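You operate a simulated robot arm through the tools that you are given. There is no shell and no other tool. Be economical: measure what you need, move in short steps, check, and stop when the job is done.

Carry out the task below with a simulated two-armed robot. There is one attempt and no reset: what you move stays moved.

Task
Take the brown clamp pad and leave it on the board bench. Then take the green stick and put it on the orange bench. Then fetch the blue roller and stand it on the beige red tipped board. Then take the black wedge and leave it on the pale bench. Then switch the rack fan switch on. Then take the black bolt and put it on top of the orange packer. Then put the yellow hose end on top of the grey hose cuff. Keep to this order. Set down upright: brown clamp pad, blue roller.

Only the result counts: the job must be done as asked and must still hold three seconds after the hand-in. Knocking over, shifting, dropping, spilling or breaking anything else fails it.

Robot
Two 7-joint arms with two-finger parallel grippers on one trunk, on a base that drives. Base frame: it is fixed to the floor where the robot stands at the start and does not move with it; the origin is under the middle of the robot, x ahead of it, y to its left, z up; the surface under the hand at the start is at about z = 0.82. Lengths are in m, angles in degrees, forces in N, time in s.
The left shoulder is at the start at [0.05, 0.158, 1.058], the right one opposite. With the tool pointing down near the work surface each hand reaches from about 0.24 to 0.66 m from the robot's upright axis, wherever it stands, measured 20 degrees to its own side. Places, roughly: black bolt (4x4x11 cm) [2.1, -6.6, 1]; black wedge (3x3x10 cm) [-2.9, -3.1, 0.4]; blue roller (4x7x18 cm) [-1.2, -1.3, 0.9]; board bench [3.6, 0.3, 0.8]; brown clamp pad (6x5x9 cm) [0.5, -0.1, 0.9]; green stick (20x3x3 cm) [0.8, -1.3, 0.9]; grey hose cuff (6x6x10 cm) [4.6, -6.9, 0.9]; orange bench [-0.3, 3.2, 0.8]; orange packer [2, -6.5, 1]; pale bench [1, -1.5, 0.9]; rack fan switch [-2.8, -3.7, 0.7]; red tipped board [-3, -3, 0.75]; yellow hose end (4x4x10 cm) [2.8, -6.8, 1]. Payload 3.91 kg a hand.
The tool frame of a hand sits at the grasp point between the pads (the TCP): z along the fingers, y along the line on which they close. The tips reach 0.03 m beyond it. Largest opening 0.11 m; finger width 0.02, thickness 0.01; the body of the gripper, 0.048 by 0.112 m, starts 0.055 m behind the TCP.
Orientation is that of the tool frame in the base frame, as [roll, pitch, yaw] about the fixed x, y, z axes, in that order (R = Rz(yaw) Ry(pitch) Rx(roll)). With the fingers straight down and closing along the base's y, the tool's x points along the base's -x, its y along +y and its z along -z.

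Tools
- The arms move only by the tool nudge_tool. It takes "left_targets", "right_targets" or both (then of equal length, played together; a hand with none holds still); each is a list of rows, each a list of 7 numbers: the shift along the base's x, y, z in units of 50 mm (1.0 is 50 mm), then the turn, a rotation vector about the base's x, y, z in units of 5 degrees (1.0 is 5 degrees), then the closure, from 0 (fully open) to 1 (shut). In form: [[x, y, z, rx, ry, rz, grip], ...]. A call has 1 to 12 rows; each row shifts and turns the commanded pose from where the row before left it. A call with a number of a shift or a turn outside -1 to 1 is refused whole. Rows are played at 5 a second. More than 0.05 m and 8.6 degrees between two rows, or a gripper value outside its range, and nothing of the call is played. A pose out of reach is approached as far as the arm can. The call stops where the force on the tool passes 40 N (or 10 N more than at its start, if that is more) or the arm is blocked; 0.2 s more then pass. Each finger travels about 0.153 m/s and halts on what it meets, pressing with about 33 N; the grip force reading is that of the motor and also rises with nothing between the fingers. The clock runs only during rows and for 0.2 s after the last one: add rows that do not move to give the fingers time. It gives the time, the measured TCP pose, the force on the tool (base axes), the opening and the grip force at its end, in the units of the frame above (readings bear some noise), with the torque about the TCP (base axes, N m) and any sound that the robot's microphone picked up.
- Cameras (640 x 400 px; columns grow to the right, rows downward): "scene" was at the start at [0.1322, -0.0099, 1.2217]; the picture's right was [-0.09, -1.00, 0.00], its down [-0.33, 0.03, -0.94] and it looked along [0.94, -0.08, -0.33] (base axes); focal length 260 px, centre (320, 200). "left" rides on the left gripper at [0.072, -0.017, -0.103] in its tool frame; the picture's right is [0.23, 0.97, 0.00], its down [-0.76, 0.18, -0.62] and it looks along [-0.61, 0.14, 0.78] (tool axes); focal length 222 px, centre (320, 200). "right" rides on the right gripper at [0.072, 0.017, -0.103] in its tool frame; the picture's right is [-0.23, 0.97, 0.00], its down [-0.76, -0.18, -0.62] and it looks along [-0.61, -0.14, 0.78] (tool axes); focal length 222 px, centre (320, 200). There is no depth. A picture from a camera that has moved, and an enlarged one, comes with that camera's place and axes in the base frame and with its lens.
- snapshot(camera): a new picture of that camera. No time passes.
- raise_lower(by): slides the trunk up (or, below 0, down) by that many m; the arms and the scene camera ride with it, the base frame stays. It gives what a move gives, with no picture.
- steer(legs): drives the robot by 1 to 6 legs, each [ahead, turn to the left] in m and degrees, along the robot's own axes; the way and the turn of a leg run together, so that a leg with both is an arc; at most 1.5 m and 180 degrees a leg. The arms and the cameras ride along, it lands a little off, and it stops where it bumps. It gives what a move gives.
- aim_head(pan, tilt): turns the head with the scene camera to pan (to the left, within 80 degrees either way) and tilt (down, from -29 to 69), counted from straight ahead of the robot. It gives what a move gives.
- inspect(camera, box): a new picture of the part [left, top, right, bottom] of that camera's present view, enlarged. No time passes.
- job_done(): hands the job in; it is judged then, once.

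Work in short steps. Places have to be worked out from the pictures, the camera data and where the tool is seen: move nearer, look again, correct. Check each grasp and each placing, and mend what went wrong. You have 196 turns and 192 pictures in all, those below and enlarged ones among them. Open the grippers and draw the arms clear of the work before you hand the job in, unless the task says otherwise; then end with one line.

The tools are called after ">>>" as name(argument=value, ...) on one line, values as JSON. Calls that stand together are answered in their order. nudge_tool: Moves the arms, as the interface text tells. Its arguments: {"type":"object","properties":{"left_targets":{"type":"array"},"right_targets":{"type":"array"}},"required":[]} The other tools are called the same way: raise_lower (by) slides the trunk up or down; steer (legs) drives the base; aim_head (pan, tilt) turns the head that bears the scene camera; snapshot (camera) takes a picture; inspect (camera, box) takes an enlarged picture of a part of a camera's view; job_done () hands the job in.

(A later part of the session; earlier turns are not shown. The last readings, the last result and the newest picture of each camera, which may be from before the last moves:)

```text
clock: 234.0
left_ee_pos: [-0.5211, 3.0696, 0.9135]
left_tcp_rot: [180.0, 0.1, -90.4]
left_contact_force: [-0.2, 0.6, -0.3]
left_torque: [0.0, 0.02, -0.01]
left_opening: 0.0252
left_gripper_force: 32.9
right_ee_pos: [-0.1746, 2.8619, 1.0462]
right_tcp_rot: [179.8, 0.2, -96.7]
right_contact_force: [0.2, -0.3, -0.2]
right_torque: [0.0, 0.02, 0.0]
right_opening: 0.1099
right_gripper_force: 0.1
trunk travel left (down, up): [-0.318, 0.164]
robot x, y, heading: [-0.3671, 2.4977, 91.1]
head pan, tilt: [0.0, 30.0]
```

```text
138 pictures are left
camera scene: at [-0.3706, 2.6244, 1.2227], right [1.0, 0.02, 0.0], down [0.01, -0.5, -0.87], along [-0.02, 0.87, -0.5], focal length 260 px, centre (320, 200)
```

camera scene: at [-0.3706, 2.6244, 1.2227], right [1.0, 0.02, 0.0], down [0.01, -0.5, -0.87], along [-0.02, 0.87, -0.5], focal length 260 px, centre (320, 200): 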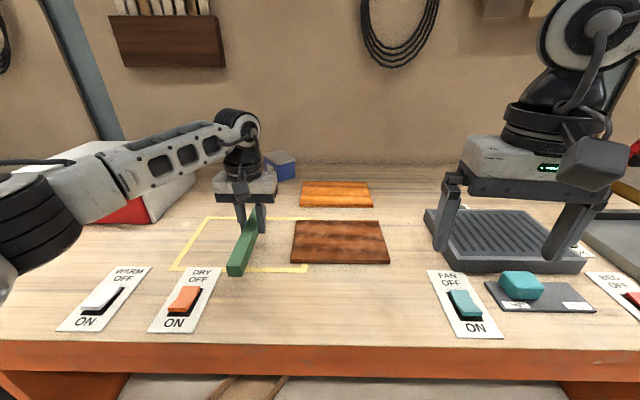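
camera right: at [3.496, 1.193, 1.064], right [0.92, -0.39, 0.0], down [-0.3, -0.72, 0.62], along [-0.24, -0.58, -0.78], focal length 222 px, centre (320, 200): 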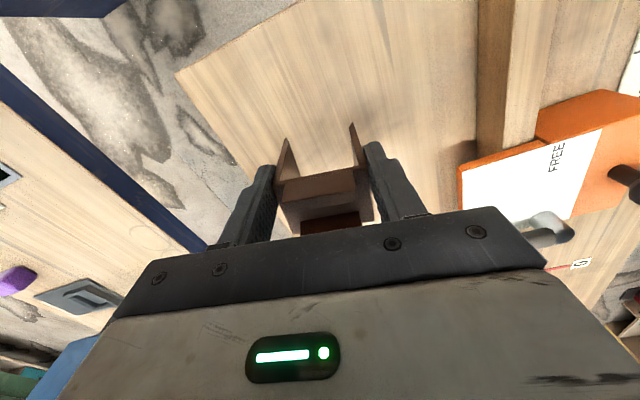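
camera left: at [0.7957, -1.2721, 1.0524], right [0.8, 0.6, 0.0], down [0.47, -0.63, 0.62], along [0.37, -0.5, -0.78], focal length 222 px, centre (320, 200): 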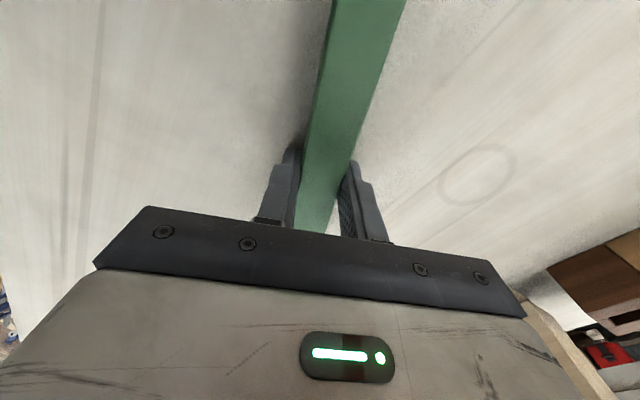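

Well placed. I'll lower to just above contact and then go in fine steps.

>>> nudge_tool(left_targets=[[0, 0, -0.6, 0, 0, 0, 1], [0, 0, -0.6, 0, 0, 0, 1], [0, 0, 0, 0, 0, 0, 1]])

>>> nudge_tool(left_targets=[[0, 0, -0.12, 0, 0, 0, 1], [0, 0, -0.12, 0, 0, 0, 1], [0, 0, -0.1, 0, 0, 0, 1]])

>>> inspect(camera="scene", box=[150, 170, 350, 310])

```text
clock: 234.6
left_ee_pos: [-0.5195, 3.0691, 0.8805]
left_tcp_rot: [-179.8, 0.4, -90.4]
left_contact_force: [-1.2, -11.5, 11.3]
left_torque: [-0.45, 0.31, 0.23]
left_opening: 0.0252
left_gripper_force: 33.4
right_ee_pos: [-0.1735, 2.8612, 1.0448]
right_tcp_rot: [179.7, 0.2, -96.6]
right_contact_force: [-0.1, 0.6, -0.4]
right_torque: [0.0, -0.02, -0.02]
right_opening: 0.1101
right_gripper_force: 0.0
trunk travel left (down, up): [-0.318, 0.164]
robot x, y, heading: [-0.3684, 2.5007, 91.2]
head pan, tilt: [0.0, 30.0]
stopped in row 2 (left hand): the force on the tool passed its limit at 56 N (the readings are from after the stop); the commanded pose is now the measured one
```

```text
clock: 235.0
left_ee_pos: [-0.5189, 3.0703, 0.8815]
left_tcp_rot: [-179.5, 0.9, -90.3]
left_contact_force: [-1.1, -10.3, 14.1]
left_torque: [-0.4, 0.33, 0.22]
left_opening: 0.0253
left_gripper_force: 33.1
right_ee_pos: [-0.1748, 2.8608, 1.0468]
right_tcp_rot: [179.7, 0.2, -96.4]
right_contact_force: [0.3, -0.6, -0.3]
right_torque: [0.01, 0.0, 0.0]
right_opening: 0.1096
right_gripper_force: 0.0
trunk travel left (down, up): [-0.318, 0.164]
robot x, y, heading: [-0.365, 2.5024, 91.6]
head pan, tilt: [0.0, 30.0]
stopped in row 2 (left hand): the force on the tool passed its limit at 44 N (the readings are from after the stop); the commanded pose is now the measured one
```

```text
2.86 times, centred on (250, 240) of scene
camera zoom: at [-0.3707, 2.6221, 1.2229], right [1.0, 0.02, 0.0], down [0.01, -0.5, -0.87], along [-0.02, 0.87, -0.5], focal length 742 px, centre (520, 86)
```

zoom: 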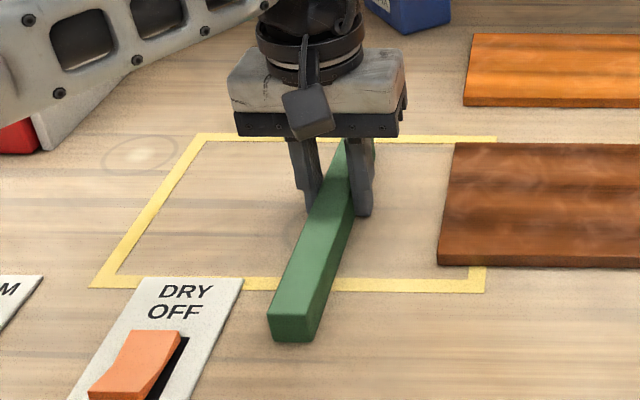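

Contact at z≈0.88 (the bench is about 0.845). The stick is down, so I'll open partway and lift.

>>> nudge_tool(left_targets=[[0, 0, 0, 0, 0, 0, 0.65], [0, 0, 0, 0, 0, 0, 0.55], [0, 0, 0, 0, 0, 0, 0.55], [0, 0, 0.4, 0, 0, 0, 0.55], [0, 0, 0.9, 0, 0, 0, 0.5], [0, 0, 0.9, 0, 0, 0, 0.5], [0, 0, 0.9, 0, 0, 0, 0.5]])

>>> snapshot(camera="scene")

```text
clock: 236.6
left_ee_pos: [-0.52, 3.073, 1.033]
left_tcp_rot: [-179.7, 0.6, -90.3]
left_contact_force: [0.2, -0.7, 0.2]
left_torque: [0.01, 0.0, -0.01]
left_opening: 0.0551
left_gripper_force: 0.0
right_ee_pos: [-0.1748, 2.862, 1.0448]
right_tcp_rot: [179.6, 0.2, -96.5]
right_contact_force: [0.1, -0.2, 0.0]
right_torque: [0.0, 0.01, 0.0]
right_opening: 0.1098
right_gripper_force: 0.0
trunk travel left (down, up): [-0.318, 0.164]
robot x, y, heading: [-0.3694, 2.4952, 91.4]
head pan, tilt: [0.0, 30.0]
```

```text
136 pictures are left
camera scene: at [-0.3707, 2.6242, 1.2226], right [1.0, 0.02, 0.0], down [0.01, -0.5, -0.87], along [-0.02, 0.87, -0.5], focal length 260 px, centre (320, 200)
```

scene: 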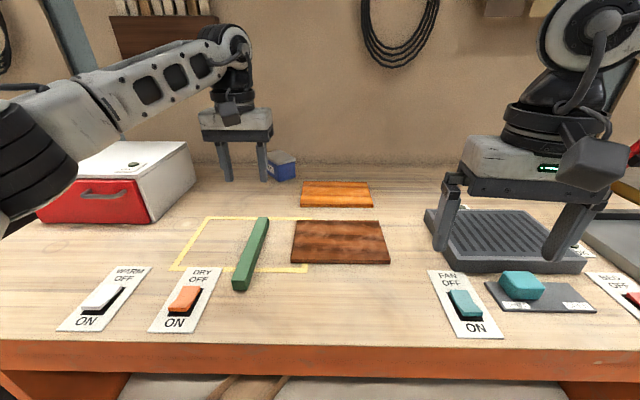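

The green stick lies on the orange bench. Next is the blue roller: I'll tuck the left hand, back off, and drive down the aisle to y≈-1.2.

>>> raise_lower(by=0.1)

>>> nudge_tool(left_targets=[[0, -0.9, 0.3, 0, 0, 0, 0], [0, -0.9, 0, 0, 0, 0, 0], [0, -0.9, 0, 0, 0, 0, 0], [0, -0.9, 0, 0, 0, 0, 0]])

>>> steer(legs=[[-0.4, 0], [0, 178], [1.2, 0], [1.2, 0], [1.0, 0], [0, -90]])

>>> aim_head(pan=0, tilt=25)

>>> snapshot(camera="scene")

```text
clock: 237.9
left_ee_pos: [-0.5214, 3.0725, 1.1312]
left_tcp_rot: [-179.7, 0.7, -90.3]
left_contact_force: [0.1, 0.8, 0.6]
left_torque: [0.01, 0.01, -0.02]
left_opening: 0.0547
left_gripper_force: 0.1
right_ee_pos: [-0.1738, 2.863, 1.1442]
right_tcp_rot: [179.8, 0.1, -96.5]
right_contact_force: [0.3, 0.1, -0.1]
right_torque: [0.02, 0.01, 0.03]
right_opening: 0.1099
right_gripper_force: 0.0
trunk travel left (down, up): [-0.418, 0.064]
robot x, y, heading: [-0.3672, 2.4958, 91.5]
head pan, tilt: [0.0, 30.0]
```

```text
clock: 238.9
left_ee_pos: [-0.5181, 2.8925, 1.1501]
left_tcp_rot: [-179.6, 0.8, -90.3]
left_contact_force: [0.6, -0.3, 0.3]
left_torque: [-0.01, 0.05, -0.02]
left_opening: 0.11
left_gripper_force: 0.1
right_ee_pos: [-0.1752, 2.8618, 1.1462]
right_tcp_rot: [179.9, 0.1, -96.4]
right_contact_force: [-0.2, 0.0, 0.6]
right_torque: [-0.01, -0.01, 0.02]
right_opening: 0.1099
right_gripper_force: 0.0
trunk travel left (down, up): [-0.418, 0.064]
robot x, y, heading: [-0.3645, 2.4971, 91.0]
head pan, tilt: [0.0, 30.0]
```

```text
clock: 268.8
left_ee_pos: [-0.6691, -1.4821, 1.1482]
left_tcp_rot: [-179.7, 0.7, 0.7]
left_contact_force: [0.2, 0.4, 0.2]
left_torque: [0.0, -0.01, -0.01]
left_opening: 0.1098
left_gripper_force: 0.1
right_ee_pos: [-0.6443, -1.1378, 1.1437]
right_tcp_rot: [179.8, 0.2, -5.5]
right_contact_force: [0.3, 0.3, 0.7]
right_torque: [-0.02, 0.01, -0.01]
right_opening: 0.1099
right_gripper_force: 0.0
trunk travel left (down, up): [-0.418, 0.064]
robot x, y, heading: [-0.2771, -1.3216, -177.5]
head pan, tilt: [0.0, 30.0]
```

```text
clock: 269.4
left_ee_pos: [-0.6697, -1.4808, 1.1484]
left_tcp_rot: [-179.6, 0.8, 0.8]
left_contact_force: [-0.5, -0.6, 1.1]
left_torque: [0.01, -0.01, 0.0]
left_opening: 0.1099
left_gripper_force: 0.0
right_ee_pos: [-0.6461, -1.1388, 1.1447]
right_tcp_rot: [179.8, 0.2, -5.3]
right_contact_force: [-0.4, -0.7, -0.5]
right_torque: [-0.03, -0.01, -0.01]
right_opening: 0.1099
right_gripper_force: 0.1
trunk travel left (down, up): [-0.418, 0.064]
robot x, y, heading: [-0.2807, -1.3225, -177.5]
head pan, tilt: [0.0, 25.0]
```

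```text
135 pictures are left
camera scene: at [-0.4091, -1.3309, 1.3306], right [-0.04, 1.0, 0.0], down [0.42, 0.02, -0.91], along [-0.91, -0.04, -0.42], focal length 260 px, centre (320, 200)
```

scene: 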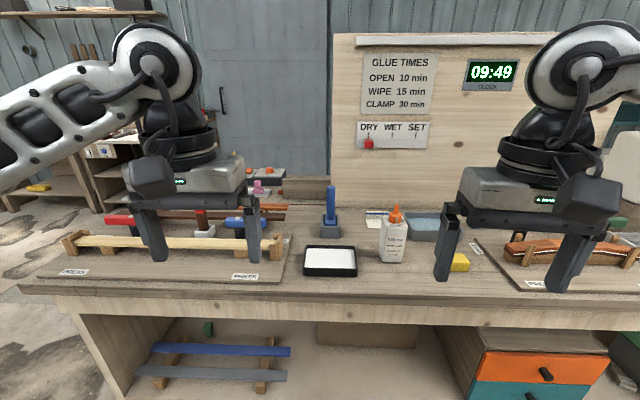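

A blue upright object with a grey base stands at pixel (331, 212). I'll zoom in on it.

>>> inspect(camera="scene", box=[260, 160, 420, 290])

```text
3.08 times, centred on (340, 225) of scene
camera zoom: at [-0.4091, -1.3309, 1.3306], right [-0.04, 1.0, 0.0], down [0.42, 0.02, -0.91], along [-0.91, -0.04, -0.42], focal length 799 px, centre (258, 123)
```

zoom: 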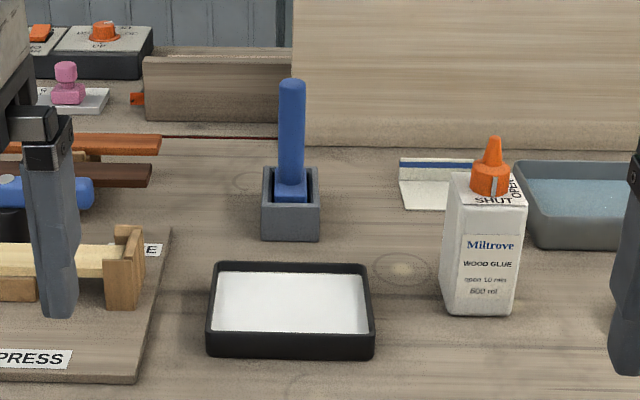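

The blue roller stands handle-up in a grey holder at about (-1.187, -1.328), with its top at z≈1.02. I'll step in so the left hand can reach it from above.

>>> steer(legs=[[0, -30], [0.31, 0], [0, 28]])

>>> aim_head(pan=12, tilt=32)

>>> snapshot(camera="scene")

>>> snapshot(camera="left")

```text
clock: 274.4
left_ee_pos: [-0.9497, -1.324, 1.1483]
left_tcp_rot: [-179.7, 0.7, -1.3]
left_contact_force: [-0.1, 0.1, -0.5]
left_torque: [0.01, -0.03, 0.02]
left_opening: 0.1101
left_gripper_force: 0.0
right_ee_pos: [-0.914, -0.9816, 1.1457]
right_tcp_rot: [179.7, 0.3, -7.5]
right_contact_force: [-0.3, 0.5, 0.4]
right_torque: [0.01, 0.01, 0.0]
right_opening: 0.1099
right_gripper_force: 0.0
trunk travel left (down, up): [-0.418, 0.064]
robot x, y, heading: [-0.5478, -1.1779, -179.9]
head pan, tilt: [0.0, 25.0]
```

```text
clock: 275.1
left_ee_pos: [-0.95, -1.3248, 1.1479]
left_tcp_rot: [-179.7, 0.8, -1.3]
left_contact_force: [0.1, 0.4, -0.1]
left_torque: [0.01, 0.0, -0.03]
left_opening: 0.11
left_gripper_force: 0.1
right_ee_pos: [-0.9126, -0.9808, 1.1444]
right_tcp_rot: [179.8, 0.2, -7.5]
right_contact_force: [-0.9, 1.1, -0.6]
right_torque: [0.01, 0.02, -0.03]
right_opening: 0.1102
right_gripper_force: 0.0
trunk travel left (down, up): [-0.418, 0.064]
robot x, y, heading: [-0.5511, -1.1775, -179.7]
head pan, tilt: [12.0, 32.0]
```

```text
133 pictures are left
camera scene: at [-0.6789, -1.2008, 1.3195], right [-0.21, 0.98, 0.0], down [0.52, 0.11, -0.85], along [-0.83, -0.18, -0.53], focal length 260 px, centre (320, 200)
```

scene: 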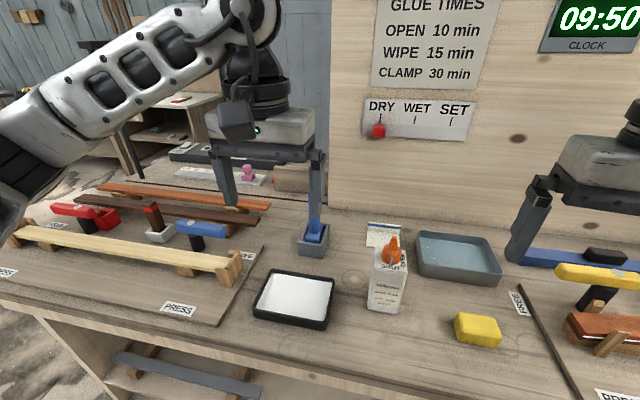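

```text
132 pictures are left
camera left: at [-0.8767, -1.3088, 1.2501], right [0.2, -0.98, -0.01], down [-0.76, -0.16, 0.63], along [-0.62, -0.12, -0.78], focal length 222 px, centre (320, 200)
```

left: 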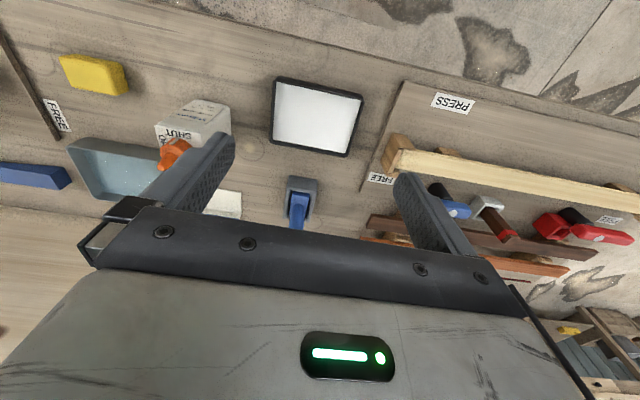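

I'll zoom on the holder in the hand camera for exact position.

>>> inspect(camera="left", box=[250, 140, 350, 240])

>>> inspect(camera="scene", box=[270, 190, 370, 270])

```text
4.00 times, centred on (300, 190) of left
camera zoom: at [-0.8767, -1.3088, 1.2501], right [0.2, -0.98, -0.01], down [-0.76, -0.16, 0.63], along [-0.62, -0.12, -0.78], focal length 888 px, centre (400, 240)
```

zoom: 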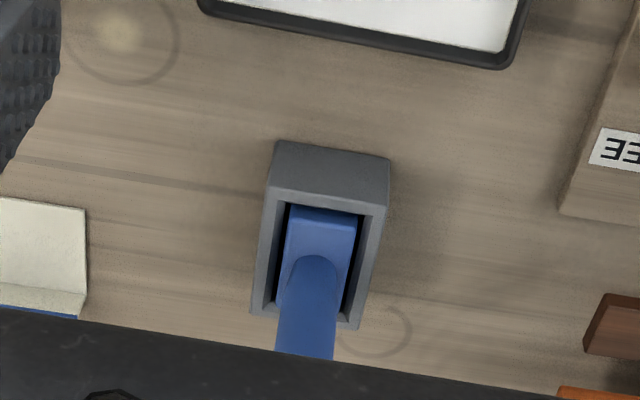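

```text
5.00 times, centred on (320, 230) of scene
camera zoom: at [-0.6789, -1.2008, 1.3195], right [-0.21, 0.98, 0.0], down [0.52, 0.11, -0.85], along [-0.83, -0.18, -0.53], focal length 1299 px, centre (320, 50)
```

zoom: 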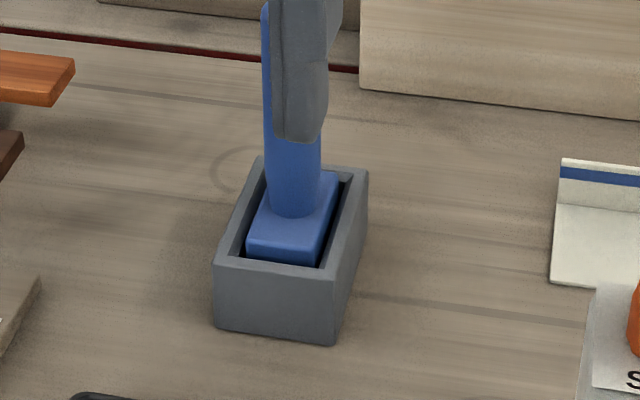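

The handle axis is at about (-1.186, -1.325) with the block's long side along x. I'll lower here and approach horizontally with the fingers straddling the handle.

>>> nudge_tool(left_targets=[[0, 0, -0.9, 0, 0, 0.2, 0], [0, 0, -0.9, 0, 0, 0, 0], [0, 0, -0.9, 0, 0, 0, 0], [0, 0, -0.6, 0, 0, 0, 0], [-0.9, 0, 0, 0, 0, 0, 0], [-0.9, 0, 0, 0, 0, 0, 0], [0, 0, 0, 0, 0, 0, 0]])

>>> snapshot(camera="left")

>>> snapshot(camera="scene")

```text
clock: 276.7
left_ee_pos: [-1.038, -1.3213, 0.9829]
left_tcp_rot: [-179.6, 0.8, -0.3]
left_contact_force: [-0.2, -0.2, -0.2]
left_torque: [0.01, -0.04, 0.0]
left_opening: 0.1099
left_gripper_force: 0.0
right_ee_pos: [-0.9136, -0.9816, 1.1443]
right_tcp_rot: [179.9, 0.2, -7.6]
right_contact_force: [0.2, 0.0, 0.1]
right_torque: [0.04, -0.01, -0.01]
right_opening: 0.11
right_gripper_force: 0.1
trunk travel left (down, up): [-0.418, 0.064]
robot x, y, heading: [-0.5538, -1.1789, -179.8]
head pan, tilt: [12.0, 32.0]
```

```text
129 pictures are left
camera left: at [-0.9643, -1.3046, 1.0847], right [0.22, -0.98, -0.01], down [-0.75, -0.18, 0.63], along [-0.62, -0.13, -0.78], focal length 222 px, centre (320, 200)
```

left: 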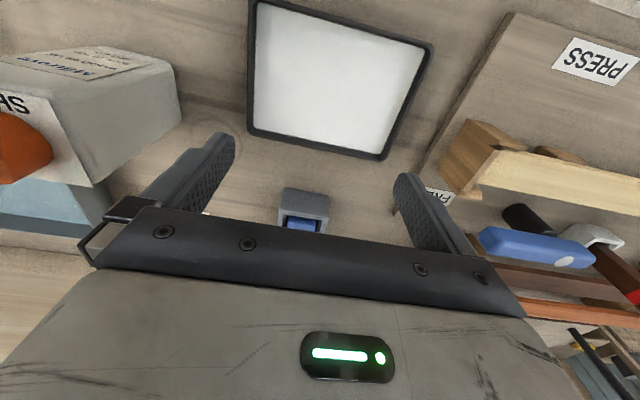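

```text
128 pictures are left
camera scene: at [-0.6788, -1.201, 1.3195], right [-0.21, 0.98, 0.0], down [0.52, 0.11, -0.85], along [-0.83, -0.18, -0.53], focal length 260 px, centre (320, 200)
```

scene: 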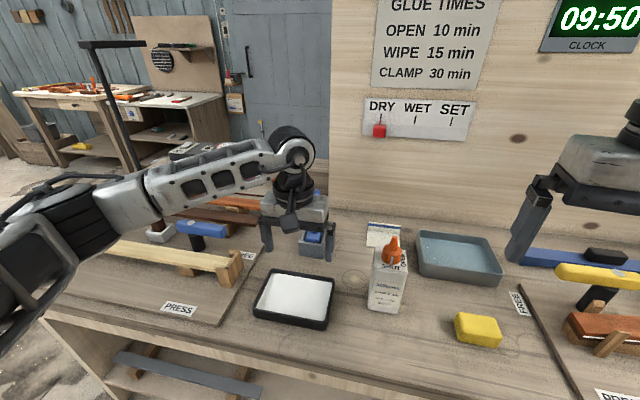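

The palm clearance over the handle top is thin, so I'll raise to z≈1.0 and then advance to the handle.

>>> nudge_tool(left_targets=[[0, -0.06, 0.35, 0, 0, 0, 0], [-0.9, 0, 0, 0, 0, 0, 0], [-0.9, 0, 0, 0, 0, 0, 0], [-0.9, 0, 0, 0, 0, 0, 0], [-0.25, 0, 0, 0, 0, 0, 0], [0, 0, 0, 0, 0, 0, 0]])

>>> snapshot(camera="left")

>>> snapshot(camera="scene")

```text
clock: 278.1
left_ee_pos: [-1.1832, -1.3283, 0.9981]
left_tcp_rot: [-179.7, 0.9, -0.4]
left_contact_force: [1.1, 0.3, 0.6]
left_torque: [0.0, -0.02, -0.01]
left_opening: 0.1096
left_gripper_force: 0.1
right_ee_pos: [-0.915, -0.98, 1.145]
right_tcp_rot: [179.8, 0.2, -7.5]
right_contact_force: [-0.4, -0.4, -0.5]
right_torque: [0.01, -0.04, 0.0]
right_opening: 0.11
right_gripper_force: 0.2
trunk travel left (down, up): [-0.418, 0.064]
robot x, y, heading: [-0.5481, -1.1792, -179.7]
head pan, tilt: [12.0, 32.0]
```

```text
127 pictures are left
camera left: at [-1.1107, -1.3116, 1.0997], right [0.22, -0.98, -0.01], down [-0.75, -0.18, 0.63], along [-0.62, -0.13, -0.77], focal length 222 px, centre (320, 200)
```

left: 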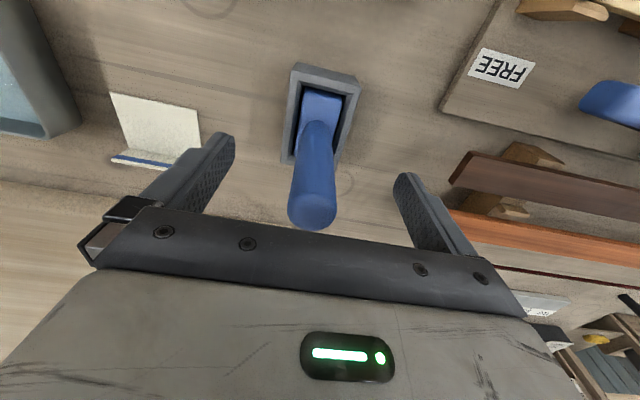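

```text
126 pictures are left
camera scene: at [-0.679, -1.201, 1.3195], right [-0.21, 0.98, 0.0], down [0.52, 0.11, -0.85], along [-0.83, -0.18, -0.53], focal length 260 px, centre (320, 200)
```

scene: 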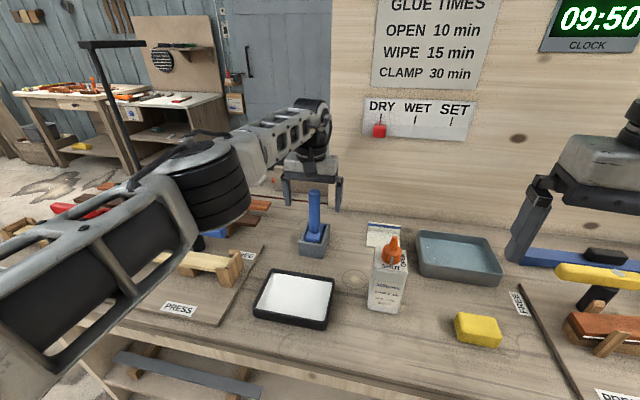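

The handle is between the fingers. I'll lower 1 cm and close.

>>> nudge_tool(left_targets=[[0, 0.06, -0.2, 0, 0, 0, 0], [0, 0, 0, 0, 0, 0, 0.4], [0, 0, 0, 0, 0, 0, 0.8], [0, 0, 0, 0, 0, 0, 1], [0, 0, 0, 0, 0, 0, 1]])

>>> nudge_tool(left_targets=[[0, 0, 0.6, 0, 0, 0, 1], [0, 0, 0.8, 0, 0, 0, 1], [0, 0, 0.8, 0, 0, 0, 1], [0, 0, 0, 0, 0, 0, 1]])

>>> snapshot(camera="scene")

```text
clock: 279.3
left_ee_pos: [-1.1838, -1.3256, 0.9887]
left_tcp_rot: [-179.8, 0.6, -0.3]
left_contact_force: [0.7, -1.0, 0.8]
left_torque: [-0.07, 0.05, 0.04]
left_opening: 0.0273
left_gripper_force: 32.6
left hand out of reach, approached as far as the arm can: row 1
right_ee_pos: [-0.9139, -0.9821, 1.1461]
right_tcp_rot: [179.8, 0.2, -7.5]
right_contact_force: [0.2, 1.1, -0.4]
right_torque: [0.01, 0.0, -0.01]
right_opening: 0.1101
right_gripper_force: 0.1
trunk travel left (down, up): [-0.418, 0.064]
robot x, y, heading: [-0.5485, -1.1846, -179.7]
head pan, tilt: [12.0, 32.0]
```

```text
clock: 280.3
left_ee_pos: [-1.1732, -1.3299, 1.0968]
left_tcp_rot: [-179.6, 0.7, -0.2]
left_contact_force: [-0.1, -0.2, -1.9]
left_torque: [-0.03, -0.03, -0.01]
left_opening: 0.0278
left_gripper_force: 32.9
left hand out of reach, approached as far as the arm can: row 2, 3
right_ee_pos: [-0.9149, -0.9811, 1.1446]
right_tcp_rot: [179.8, 0.1, -7.5]
right_contact_force: [-0.1, 0.7, -0.8]
right_torque: [0.0, 0.01, 0.0]
right_opening: 0.1099
right_gripper_force: 0.0
trunk travel left (down, up): [-0.418, 0.064]
robot x, y, heading: [-0.5522, -1.1795, -179.5]
head pan, tilt: [12.0, 32.0]
```

```text
125 pictures are left
camera scene: at [-0.6794, -1.2011, 1.3194], right [-0.21, 0.98, 0.0], down [0.52, 0.11, -0.85], along [-0.83, -0.18, -0.53], focal length 260 px, centre (320, 200)
```

scene: 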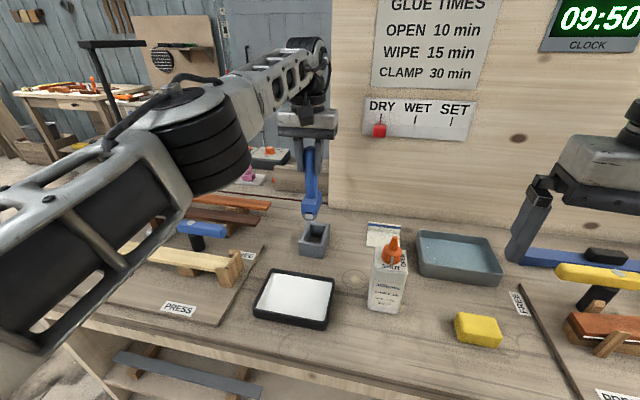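

It's out of the holder. I'll zoom to check its tilt, raise the trunk, and retract.

>>> inspect(camera="scene", box=[260, 110, 380, 260])

>>> raise_lower(by=0.06)

>>> nudge_tool(left_targets=[[0.8, 0, 0, 0, 0, 0, 1], [0.8, 0, 0, 0, 0, 0, 1], [0.8, 0, 0, 0, 0, 0, 1], [0.8, -0.3, 0, 0, 0, 0, 1], [0.8, -0.3, 0, 0, 0, 0, 1], [0.5, 0, 0, 0, 0, 0, 1]])

>>> snapshot(camera="scene")

```text
2.67 times, centred on (320, 185) of scene
camera zoom: at [-0.6794, -1.2011, 1.3194], right [-0.21, 0.98, 0.0], down [0.52, 0.11, -0.85], along [-0.83, -0.18, -0.53], focal length 693 px, centre (320, 240)
```

zoom: 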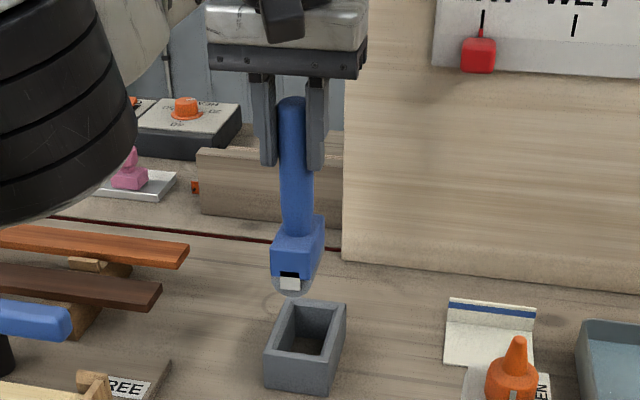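

```text
clock: 281.3
left_ee_pos: [-1.1734, -1.3299, 1.1577]
left_tcp_rot: [-179.7, 0.7, -0.3]
left_contact_force: [-0.8, 1.4, -2.0]
left_torque: [-0.01, -0.03, 0.02]
left_opening: 0.0274
left_gripper_force: 32.8
right_ee_pos: [-0.9138, -0.9812, 1.2033]
right_tcp_rot: [179.8, 0.0, -7.5]
right_contact_force: [0.1, 0.2, 0.5]
right_torque: [0.0, 0.0, -0.03]
right_opening: 0.1102
right_gripper_force: 0.0
trunk travel left (down, up): [-0.478, 0.004]
robot x, y, heading: [-0.5521, -1.1786, -179.7]
head pan, tilt: [12.0, 32.0]
```

```text
clock: 282.7
left_ee_pos: [-1.1736, -1.3306, 1.1571]
left_tcp_rot: [-179.6, 0.6, -0.3]
left_contact_force: [0.5, -0.5, -1.7]
left_torque: [0.0, -0.02, 0.01]
left_opening: 0.0272
left_gripper_force: 32.7
left hand out of reach, approached as far as the arm can: row 1, 2, 3, 4, 5, 6
right_ee_pos: [-0.9133, -0.9809, 1.2042]
right_tcp_rot: [179.8, 0.1, -7.5]
right_contact_force: [-0.9, 0.1, -0.3]
right_torque: [-0.01, -0.02, 0.01]
right_opening: 0.11
right_gripper_force: 0.0
trunk travel left (down, up): [-0.478, 0.004]
robot x, y, heading: [-0.553, -1.1805, -179.6]
head pan, tilt: [12.0, 32.0]
```

```text
123 pictures are left
camera scene: at [-0.6791, -1.2009, 1.3795], right [-0.21, 0.98, 0.0], down [0.52, 0.11, -0.85], along [-0.83, -0.18, -0.53], focal length 260 px, centre (320, 200)
```

scene: 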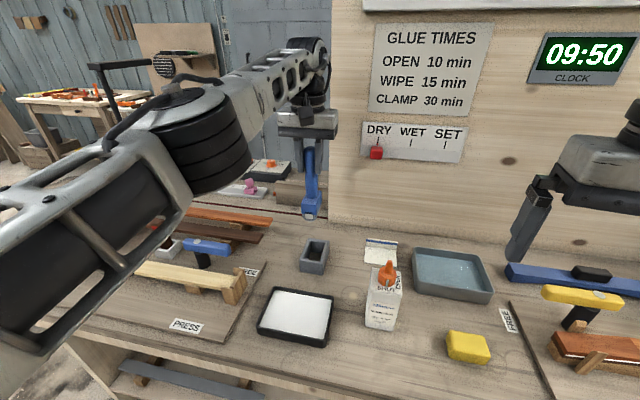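

The arm got stuck at full stretch. I'll try a small combined down-and-back step.

>>> nudge_tool(left_targets=[[0.5, 0, -0.5, 0, 0, 0, 1], [0.8, 0, -0.2, 0, 0, 0, 1], [0.9, 0, 0, 0, 0, 0, 1], [0.9, 0, 0, 0, 0, 0, 1]])

```text
clock: 283.7
left_ee_pos: [-1.174, -1.3311, 1.158]
left_tcp_rot: [-179.7, 0.6, -0.3]
left_contact_force: [0.5, -0.3, -2.1]
left_torque: [0.01, -0.04, 0.02]
left_opening: 0.0272
left_gripper_force: 32.9
left hand out of reach, approached as far as the arm can: row 1, 2, 3, 4
right_ee_pos: [-0.9134, -0.9801, 1.2048]
right_tcp_rot: [179.9, 0.1, -7.4]
right_contact_force: [0.4, -0.3, -0.4]
right_torque: [0.02, 0.01, -0.03]
right_opening: 0.11
right_gripper_force: 0.0
trunk travel left (down, up): [-0.478, 0.004]
robot x, y, heading: [-0.5514, -1.1768, -179.9]
head pan, tilt: [12.0, 32.0]
```

No motion. I'll try a pure descent and a small yaw to unlock the arm.

>>> nudge_tool(left_targets=[[0, 0, -0.3, 0, 0, 0, 1], [0, 0, -0.3, 0, 0, 0, 1], [0, -0.3, -0.3, 0, 0, 0, 1]])

>>> nudge_tool(left_targets=[[0, 0, 0, 0, 0, 0.8, 1], [0.2, 0, 0, 0, 0, 0.8, 1], [0.3, 0, 0, 0, 0, 0, 1]])

```text
clock: 284.5
left_ee_pos: [-1.1739, -1.3448, 1.1111]
left_tcp_rot: [-179.5, 0.8, -0.2]
left_contact_force: [0.0, 0.2, -1.9]
left_torque: [-0.01, -0.05, -0.02]
left_opening: 0.0271
left_gripper_force: 32.8
right_ee_pos: [-0.9146, -0.9813, 1.2032]
right_tcp_rot: [179.8, 0.1, -7.4]
right_contact_force: [0.3, -0.4, -0.1]
right_torque: [0.01, 0.0, 0.0]
right_opening: 0.11
right_gripper_force: 0.1
trunk travel left (down, up): [-0.478, 0.004]
robot x, y, heading: [-0.5505, -1.1793, -179.6]
head pan, tilt: [12.0, 32.0]
```

```text
clock: 285.3
left_ee_pos: [-1.1468, -1.3451, 1.112]
left_tcp_rot: [-179.5, 0.6, 7.8]
left_contact_force: [-0.1, -0.2, -2.1]
left_torque: [0.0, -0.03, 0.02]
left_opening: 0.0272
left_gripper_force: 32.9
right_ee_pos: [-0.9142, -0.9813, 1.205]
right_tcp_rot: [179.7, 0.2, -7.4]
right_contact_force: [0.4, -0.9, 0.0]
right_torque: [0.0, -0.02, 0.0]
right_opening: 0.1103
right_gripper_force: 0.0
trunk travel left (down, up): [-0.478, 0.004]
robot x, y, heading: [-0.5524, -1.178, -180.0]
head pan, tilt: [12.0, 32.0]
```

Unlocked. Now I'll retract toward the robot and undo the yaw.

>>> nudge_tool(left_targets=[[0.8, 0, 0, 0, 0, -0.8, 1], [0.8, 0, 0, 0, 0, -0.8, 1], [0.8, 0, 0.2, 0, 0, 0, 1], [0.8, 0, 0.3, 0, 0, 0, 1], [0.6, 0, 0.4, 0, 0, 0, 1], [0, 0, 0.4, 0, 0, 0, 1]])

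>>> snapshot(camera="scene")

>>> snapshot(camera="right")

```text
clock: 286.7
left_ee_pos: [-0.9578, -1.346, 1.1765]
left_tcp_rot: [-179.6, 0.6, -0.3]
left_contact_force: [0.1, -0.1, -1.8]
left_torque: [0.05, -0.02, -0.03]
left_opening: 0.0269
left_gripper_force: 32.7
right_ee_pos: [-0.914, -0.9821, 1.2045]
right_tcp_rot: [179.8, 0.1, -7.4]
right_contact_force: [0.1, -0.7, 0.2]
right_torque: [-0.03, 0.01, 0.0]
right_opening: 0.1101
right_gripper_force: 0.0
trunk travel left (down, up): [-0.478, 0.004]
robot x, y, heading: [-0.5511, -1.1786, -179.8]
head pan, tilt: [12.0, 32.0]
```

```text
122 pictures are left
camera scene: at [-0.6792, -1.2006, 1.3794], right [-0.21, 0.98, 0.0], down [0.52, 0.11, -0.85], along [-0.83, -0.18, -0.53], focal length 260 px, centre (320, 200)
```

scene: 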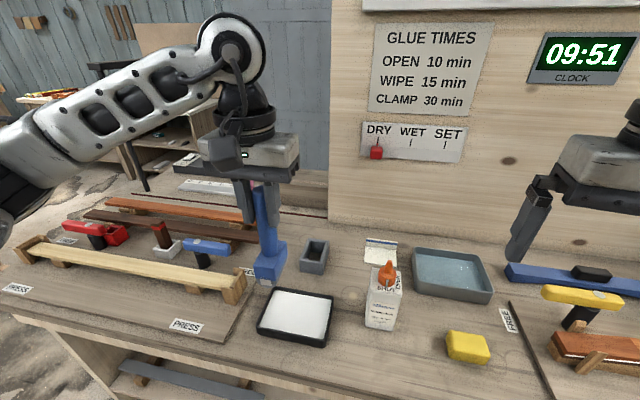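

```text
121 pictures are left
camera right: at [-0.8437, -1.0065, 1.3081], right [-0.35, -0.94, 0.0], down [-0.73, 0.28, 0.62], along [-0.59, 0.22, -0.78], focal length 222 px, centre (320, 200)
```

right: 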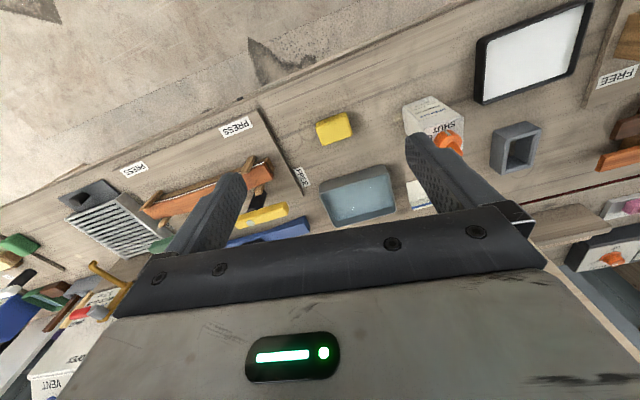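

Let me zoom on the held roller to understand its bottom.

>>> inspect(camera="scene", box=[220, 180, 320, 290])

>>> snapshot(camera="left")

```text
3.64 times, centred on (270, 235) of scene
camera zoom: at [-0.6792, -1.2006, 1.3794], right [-0.21, 0.98, 0.0], down [0.52, 0.11, -0.85], along [-0.83, -0.18, -0.53], focal length 945 px, centre (502, 73)
```

zoom: 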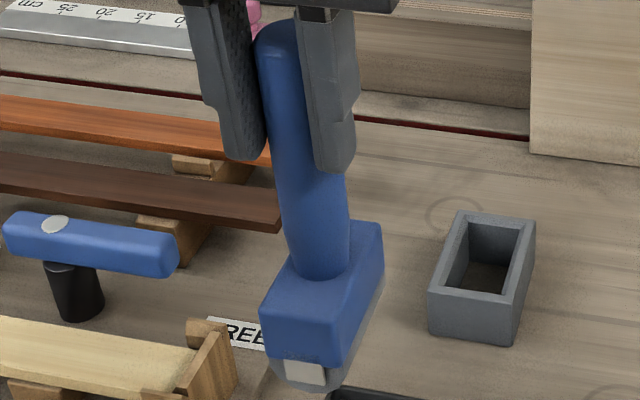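

```text
119 pictures are left
camera left: at [-0.8848, -1.3298, 1.2778], right [0.22, -0.97, -0.01], down [-0.76, -0.18, 0.63], along [-0.62, -0.13, -0.78], focal length 222 px, centre (320, 200)
```

left: 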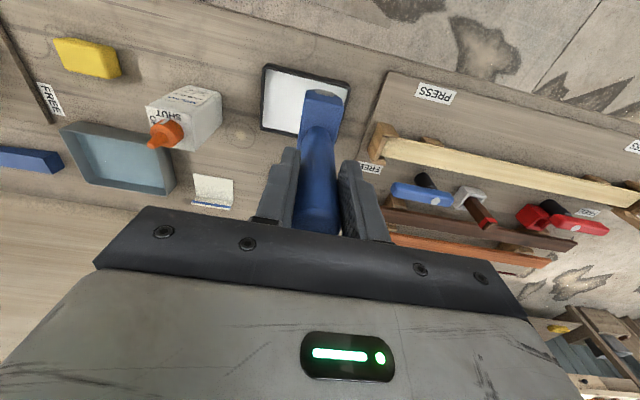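

I'll back off, face -y and look toward the red-tipped board area.

>>> steer(legs=[[-0.3, 0], [0, 90]])

>>> aim_head(pan=-35, tilt=15)

>>> snapshot(camera="scene")

>>> aim_head(pan=0, tilt=20)

>>> snapshot(camera="scene")

```text
clock: 292.6
left_ee_pos: [-0.0742, -1.5797, 1.1754]
left_tcp_rot: [-179.7, 0.7, 91.4]
left_contact_force: [1.1, -1.0, -1.3]
left_torque: [0.01, -0.02, 0.0]
left_opening: 0.0264
left_gripper_force: 33.2
right_ee_pos: [-0.4398, -1.5454, 1.204]
right_tcp_rot: [179.9, 0.2, 84.2]
right_contact_force: [0.8, 0.7, 0.4]
right_torque: [0.03, -0.02, 0.0]
right_opening: 0.1102
right_gripper_force: 0.1
trunk travel left (down, up): [-0.478, 0.004]
robot x, y, heading: [-0.2526, -1.1796, -88.1]
head pan, tilt: [12.0, 32.0]
```

```text
clock: 293.8
left_ee_pos: [-0.0749, -1.5784, 1.1762]
left_tcp_rot: [-179.7, 0.8, 91.4]
left_contact_force: [1.0, -1.2, -1.4]
left_torque: [0.03, -0.02, 0.01]
left_opening: 0.0265
left_gripper_force: 33.0
right_ee_pos: [-0.4396, -1.5458, 1.2044]
right_tcp_rot: [179.9, 0.3, 84.3]
right_contact_force: [0.2, -1.2, -0.5]
right_torque: [0.03, 0.0, 0.01]
right_opening: 0.1103
right_gripper_force: 0.1
trunk travel left (down, up): [-0.478, 0.004]
robot x, y, heading: [-0.2518, -1.1775, -88.1]
head pan, tilt: [-35.0, 15.0]
```

```text
118 pictures are left
camera scene: at [-0.3028, -1.2975, 1.4068], right [-0.84, 0.54, 0.0], down [0.14, 0.22, -0.97], along [-0.53, -0.81, -0.26], focal length 260 px, centre (320, 200)
```

scene: 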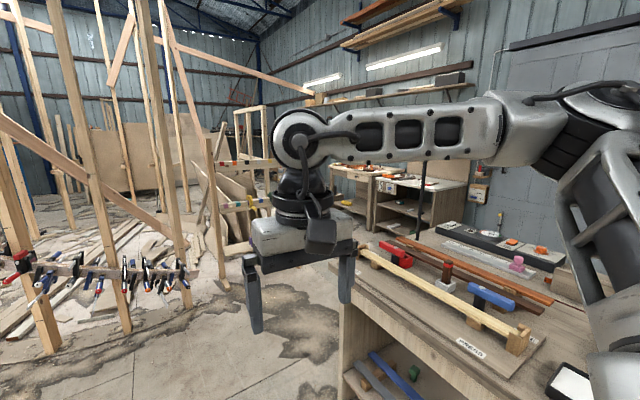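

```text
clock: 294.8
left_ee_pos: [-0.0748, -1.5797, 1.1761]
left_tcp_rot: [-179.7, 0.7, 91.4]
left_contact_force: [0.7, -0.3, -1.8]
left_torque: [0.0, -0.03, -0.03]
left_opening: 0.0264
left_gripper_force: 32.8
right_ee_pos: [-0.4399, -1.5456, 1.2054]
right_tcp_rot: [179.8, 0.2, 84.2]
right_contact_force: [0.8, -0.2, 0.3]
right_torque: [-0.03, 0.01, -0.01]
right_opening: 0.11
right_gripper_force: 0.2
trunk travel left (down, up): [-0.478, 0.004]
robot x, y, heading: [-0.2552, -1.1734, -88.0]
head pan, tilt: [0.0, 20.0]
```

```text
117 pictures are left
camera scene: at [-0.2489, -1.3122, 1.3987], right [-1.0, -0.03, 0.0], down [-0.01, 0.34, -0.94], along [0.03, -0.94, -0.34], focal length 260 px, centre (320, 200)
```

scene: 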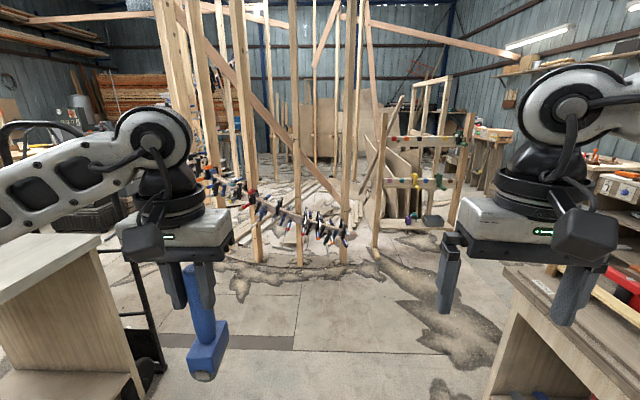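

The glue bench ends near y≈-1.95. I'll drive past it, turn right and look toward (-3, -3).

>>> steer(legs=[[1.35, 0], [0, -80]])

>>> aim_head(pan=0, tilt=15)

>>> snapshot(camera="scene")

```text
clock: 305.0
left_ee_pos: [-0.5729, -2.7656, 1.1759]
left_tcp_rot: [-179.6, 0.7, 10.6]
left_contact_force: [-0.5, 0.5, -2.0]
left_torque: [-0.02, -0.03, 0.0]
left_opening: 0.026
left_gripper_force: 33.5
right_ee_pos: [-0.5978, -2.3984, 1.2051]
right_tcp_rot: [179.9, 0.1, 3.3]
right_contact_force: [-0.5, 0.0, -0.4]
right_torque: [0.0, 0.01, -0.01]
right_opening: 0.1099
right_gripper_force: 0.1
trunk travel left (down, up): [-0.478, 0.004]
robot x, y, heading: [-0.2044, -2.5227, -168.7]
head pan, tilt: [0.0, 20.0]
```

```text
clock: 305.7
left_ee_pos: [-0.5729, -2.7658, 1.1762]
left_tcp_rot: [-179.7, 0.7, 10.5]
left_contact_force: [0.5, 0.0, -1.3]
left_torque: [0.0, -0.03, 0.0]
left_opening: 0.0261
left_gripper_force: 32.8
right_ee_pos: [-0.5995, -2.3988, 1.2041]
right_tcp_rot: [179.7, 0.1, 3.4]
right_contact_force: [-1.0, 0.5, 0.6]
right_torque: [-0.02, -0.01, -0.03]
right_opening: 0.1099
right_gripper_force: 0.1
trunk travel left (down, up): [-0.478, 0.004]
robot x, y, heading: [-0.206, -2.524, -168.7]
head pan, tilt: [0.0, 15.0]
```

```text
116 pictures are left
camera scene: at [-0.3362, -2.5531, 1.4068], right [-0.19, 0.98, 0.0], down [0.25, 0.05, -0.97], along [-0.95, -0.19, -0.26], focal length 260 px, centre (320, 200)
```

scene: 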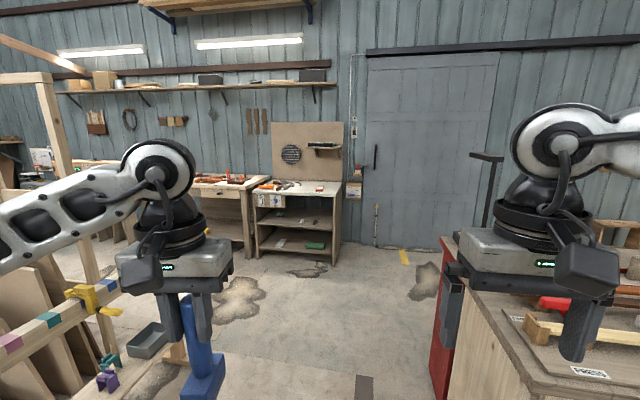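

The rack with the round vent is at about (-3, -3.3). The path ahead is clear with about 0.65 m on the right, so I'll drive 1.5 m and look.

>>> steer(legs=[[1.45, 0]])

>>> aim_head(pan=0, tilt=28)

>>> snapshot(camera="scene")

```text
clock: 312.6
left_ee_pos: [-1.9235, -3.0438, 1.1757]
left_tcp_rot: [-179.6, 0.7, 11.1]
left_contact_force: [-0.1, -0.7, -1.7]
left_torque: [0.0, -0.02, 0.01]
left_opening: 0.0257
left_gripper_force: 33.1
right_ee_pos: [-1.953, -2.6766, 1.2054]
right_tcp_rot: [179.8, 0.1, 3.9]
right_contact_force: [-0.4, 0.5, 0.0]
right_torque: [0.02, -0.02, 0.0]
right_opening: 0.11
right_gripper_force: 0.0
trunk travel left (down, up): [-0.478, 0.004]
robot x, y, heading: [-1.5581, -2.7984, -168.3]
head pan, tilt: [0.0, 15.0]
```

```text
clock: 313.3
left_ee_pos: [-1.9241, -3.0434, 1.1761]
left_tcp_rot: [-179.7, 0.8, 11.1]
left_contact_force: [0.2, -0.8, -0.9]
left_torque: [-0.01, -0.01, 0.01]
left_opening: 0.0253
left_gripper_force: 32.9
right_ee_pos: [-1.9526, -2.677, 1.2046]
right_tcp_rot: [179.8, 0.3, 3.8]
right_contact_force: [-0.3, -0.8, 0.1]
right_torque: [0.01, 0.0, 0.0]
right_opening: 0.1099
right_gripper_force: 0.1
trunk travel left (down, up): [-0.478, 0.004]
robot x, y, heading: [-1.5605, -2.7981, -168.3]
head pan, tilt: [0.0, 28.0]
```

```text
115 pictures are left
camera scene: at [-1.687, -2.8284, 1.3859], right [-0.2, 0.98, 0.0], down [0.46, 0.1, -0.88], along [-0.86, -0.18, -0.47], focal length 260 px, centre (320, 200)
```

scene: 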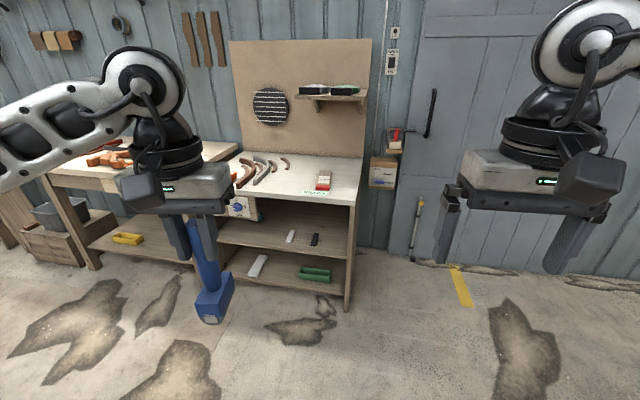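

The gripper opening is slowly shrinking (27.8→25.3 mm), so I'll check whether the roller is slipping, and inspect the rack.

>>> inspect(camera="scene", box=[150, 190, 270, 330])

>>> inspect(camera="scene", box=[220, 140, 380, 270])

>>> snapshot(camera="left")

```text
2.86 times, centred on (210, 260) of scene
camera zoom: at [-1.687, -2.8284, 1.3859], right [-0.2, 0.98, 0.0], down [0.46, 0.1, -0.88], along [-0.86, -0.18, -0.47], focal length 742 px, centre (634, 29)
```

zoom: 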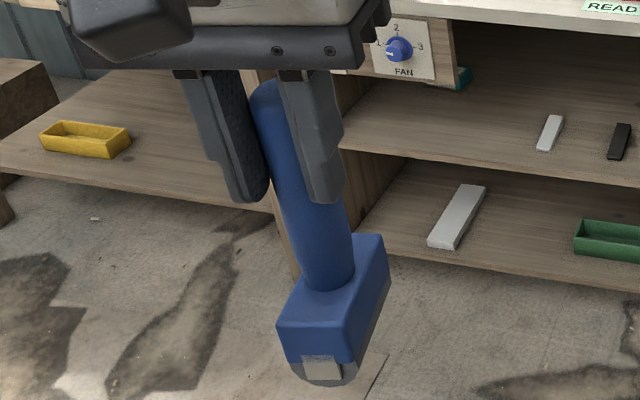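

```text
3.08 times, centred on (300, 205) of scene
camera zoom: at [-1.687, -2.8284, 1.3859], right [-0.2, 0.98, 0.0], down [0.46, 0.1, -0.88], along [-0.86, -0.18, -0.47], focal length 799 px, centre (382, 185)
```

zoom: 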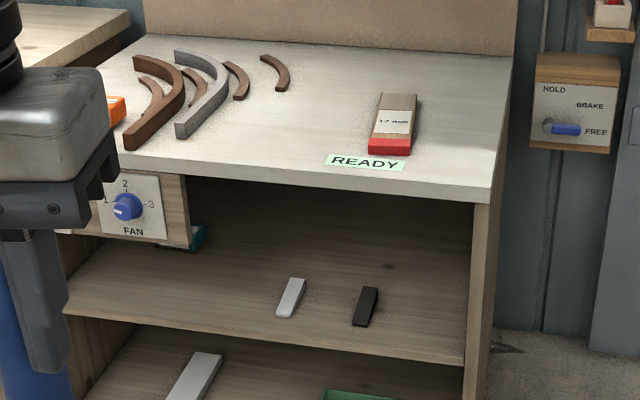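

```text
112 pictures are left
camera left: at [-1.8555, -3.0131, 1.2776], right [0.41, -0.91, -0.01], down [-0.7, -0.32, 0.63], along [-0.58, -0.25, -0.78], focal length 222 px, centre (320, 200)
```

left: 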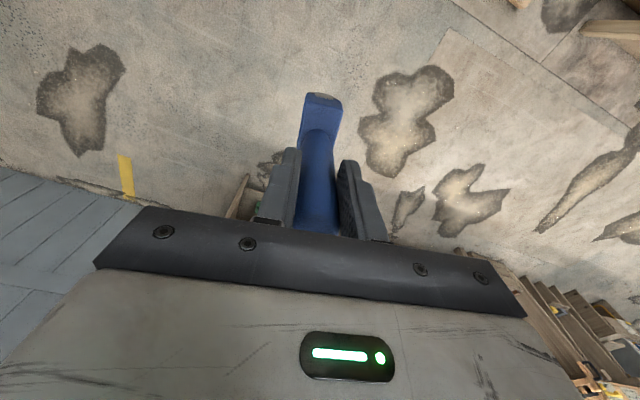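

The roller is still well held. The red-tipped board is the "17 mm" piece on the rack top, near (-3.06, -3.09), running along x. I'll drive up to the rack.

>>> steer(legs=[[0, -7], [0.9, 0], [0, -5]])

>>> raise_lower(by=-0.06)

>>> aim_head(pan=10, tilt=35)

>>> snapshot(camera="scene")

```text
clock: 318.9
left_ee_pos: [-2.8256, -3.0252, 1.1762]
left_tcp_rot: [-179.7, 0.7, -1.3]
left_contact_force: [0.8, 0.2, -1.1]
left_torque: [-0.01, 0.01, 0.0]
left_opening: 0.0255
left_gripper_force: 32.7
right_ee_pos: [-2.7753, -2.6609, 1.2037]
right_tcp_rot: [179.8, 0.1, -8.5]
right_contact_force: [0.1, 0.1, 0.2]
right_torque: [-0.01, 0.01, 0.0]
right_opening: 0.1099
right_gripper_force: 0.1
trunk travel left (down, up): [-0.478, 0.004]
robot x, y, heading: [-2.4158, -2.8683, 179.6]
head pan, tilt: [0.0, 28.0]
```

```text
clock: 319.9
left_ee_pos: [-2.8248, -3.026, 1.1166]
left_tcp_rot: [-179.7, 0.7, -1.2]
left_contact_force: [-0.2, -0.4, -1.5]
left_torque: [0.01, -0.04, -0.01]
left_opening: 0.0254
left_gripper_force: 33.3
right_ee_pos: [-2.7754, -2.6628, 1.1454]
right_tcp_rot: [179.9, 0.2, -8.4]
right_contact_force: [0.1, 0.1, -0.2]
right_torque: [0.0, -0.01, -0.01]
right_opening: 0.1101
right_gripper_force: 0.1
trunk travel left (down, up): [-0.418, 0.064]
robot x, y, heading: [-2.4162, -2.8629, 179.3]
head pan, tilt: [0.0, 28.0]
```

```text
clock: 320.7
left_ee_pos: [-2.8265, -3.0265, 1.1159]
left_tcp_rot: [-179.7, 0.7, -1.4]
left_contact_force: [-0.4, -0.4, -1.7]
left_torque: [0.02, 0.0, -0.02]
left_opening: 0.0254
left_gripper_force: 33.0
right_ee_pos: [-2.7761, -2.6626, 1.145]
right_tcp_rot: [179.8, 0.1, -8.4]
right_contact_force: [0.2, -0.9, 0.4]
right_torque: [-0.03, 0.02, -0.01]
right_opening: 0.1102
right_gripper_force: 0.0
trunk travel left (down, up): [-0.418, 0.064]
robot x, y, heading: [-2.4184, -2.8646, 179.4]
head pan, tilt: [10.0, 35.0]
```

```text
111 pictures are left
camera scene: at [-2.5436, -2.8821, 1.3149], right [-0.16, 0.99, 0.0], down [0.57, 0.09, -0.82], along [-0.81, -0.13, -0.57], focal length 260 px, centre (320, 200)
```

scene: 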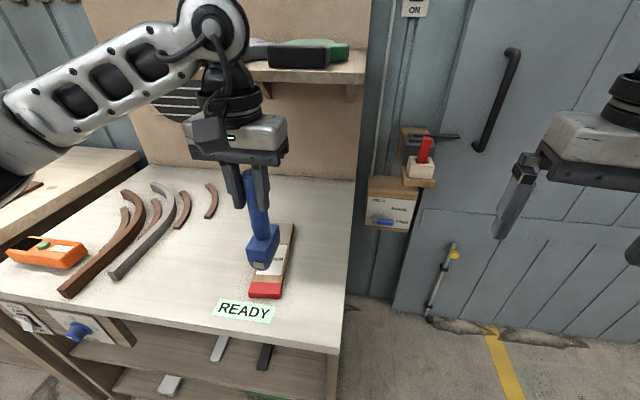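

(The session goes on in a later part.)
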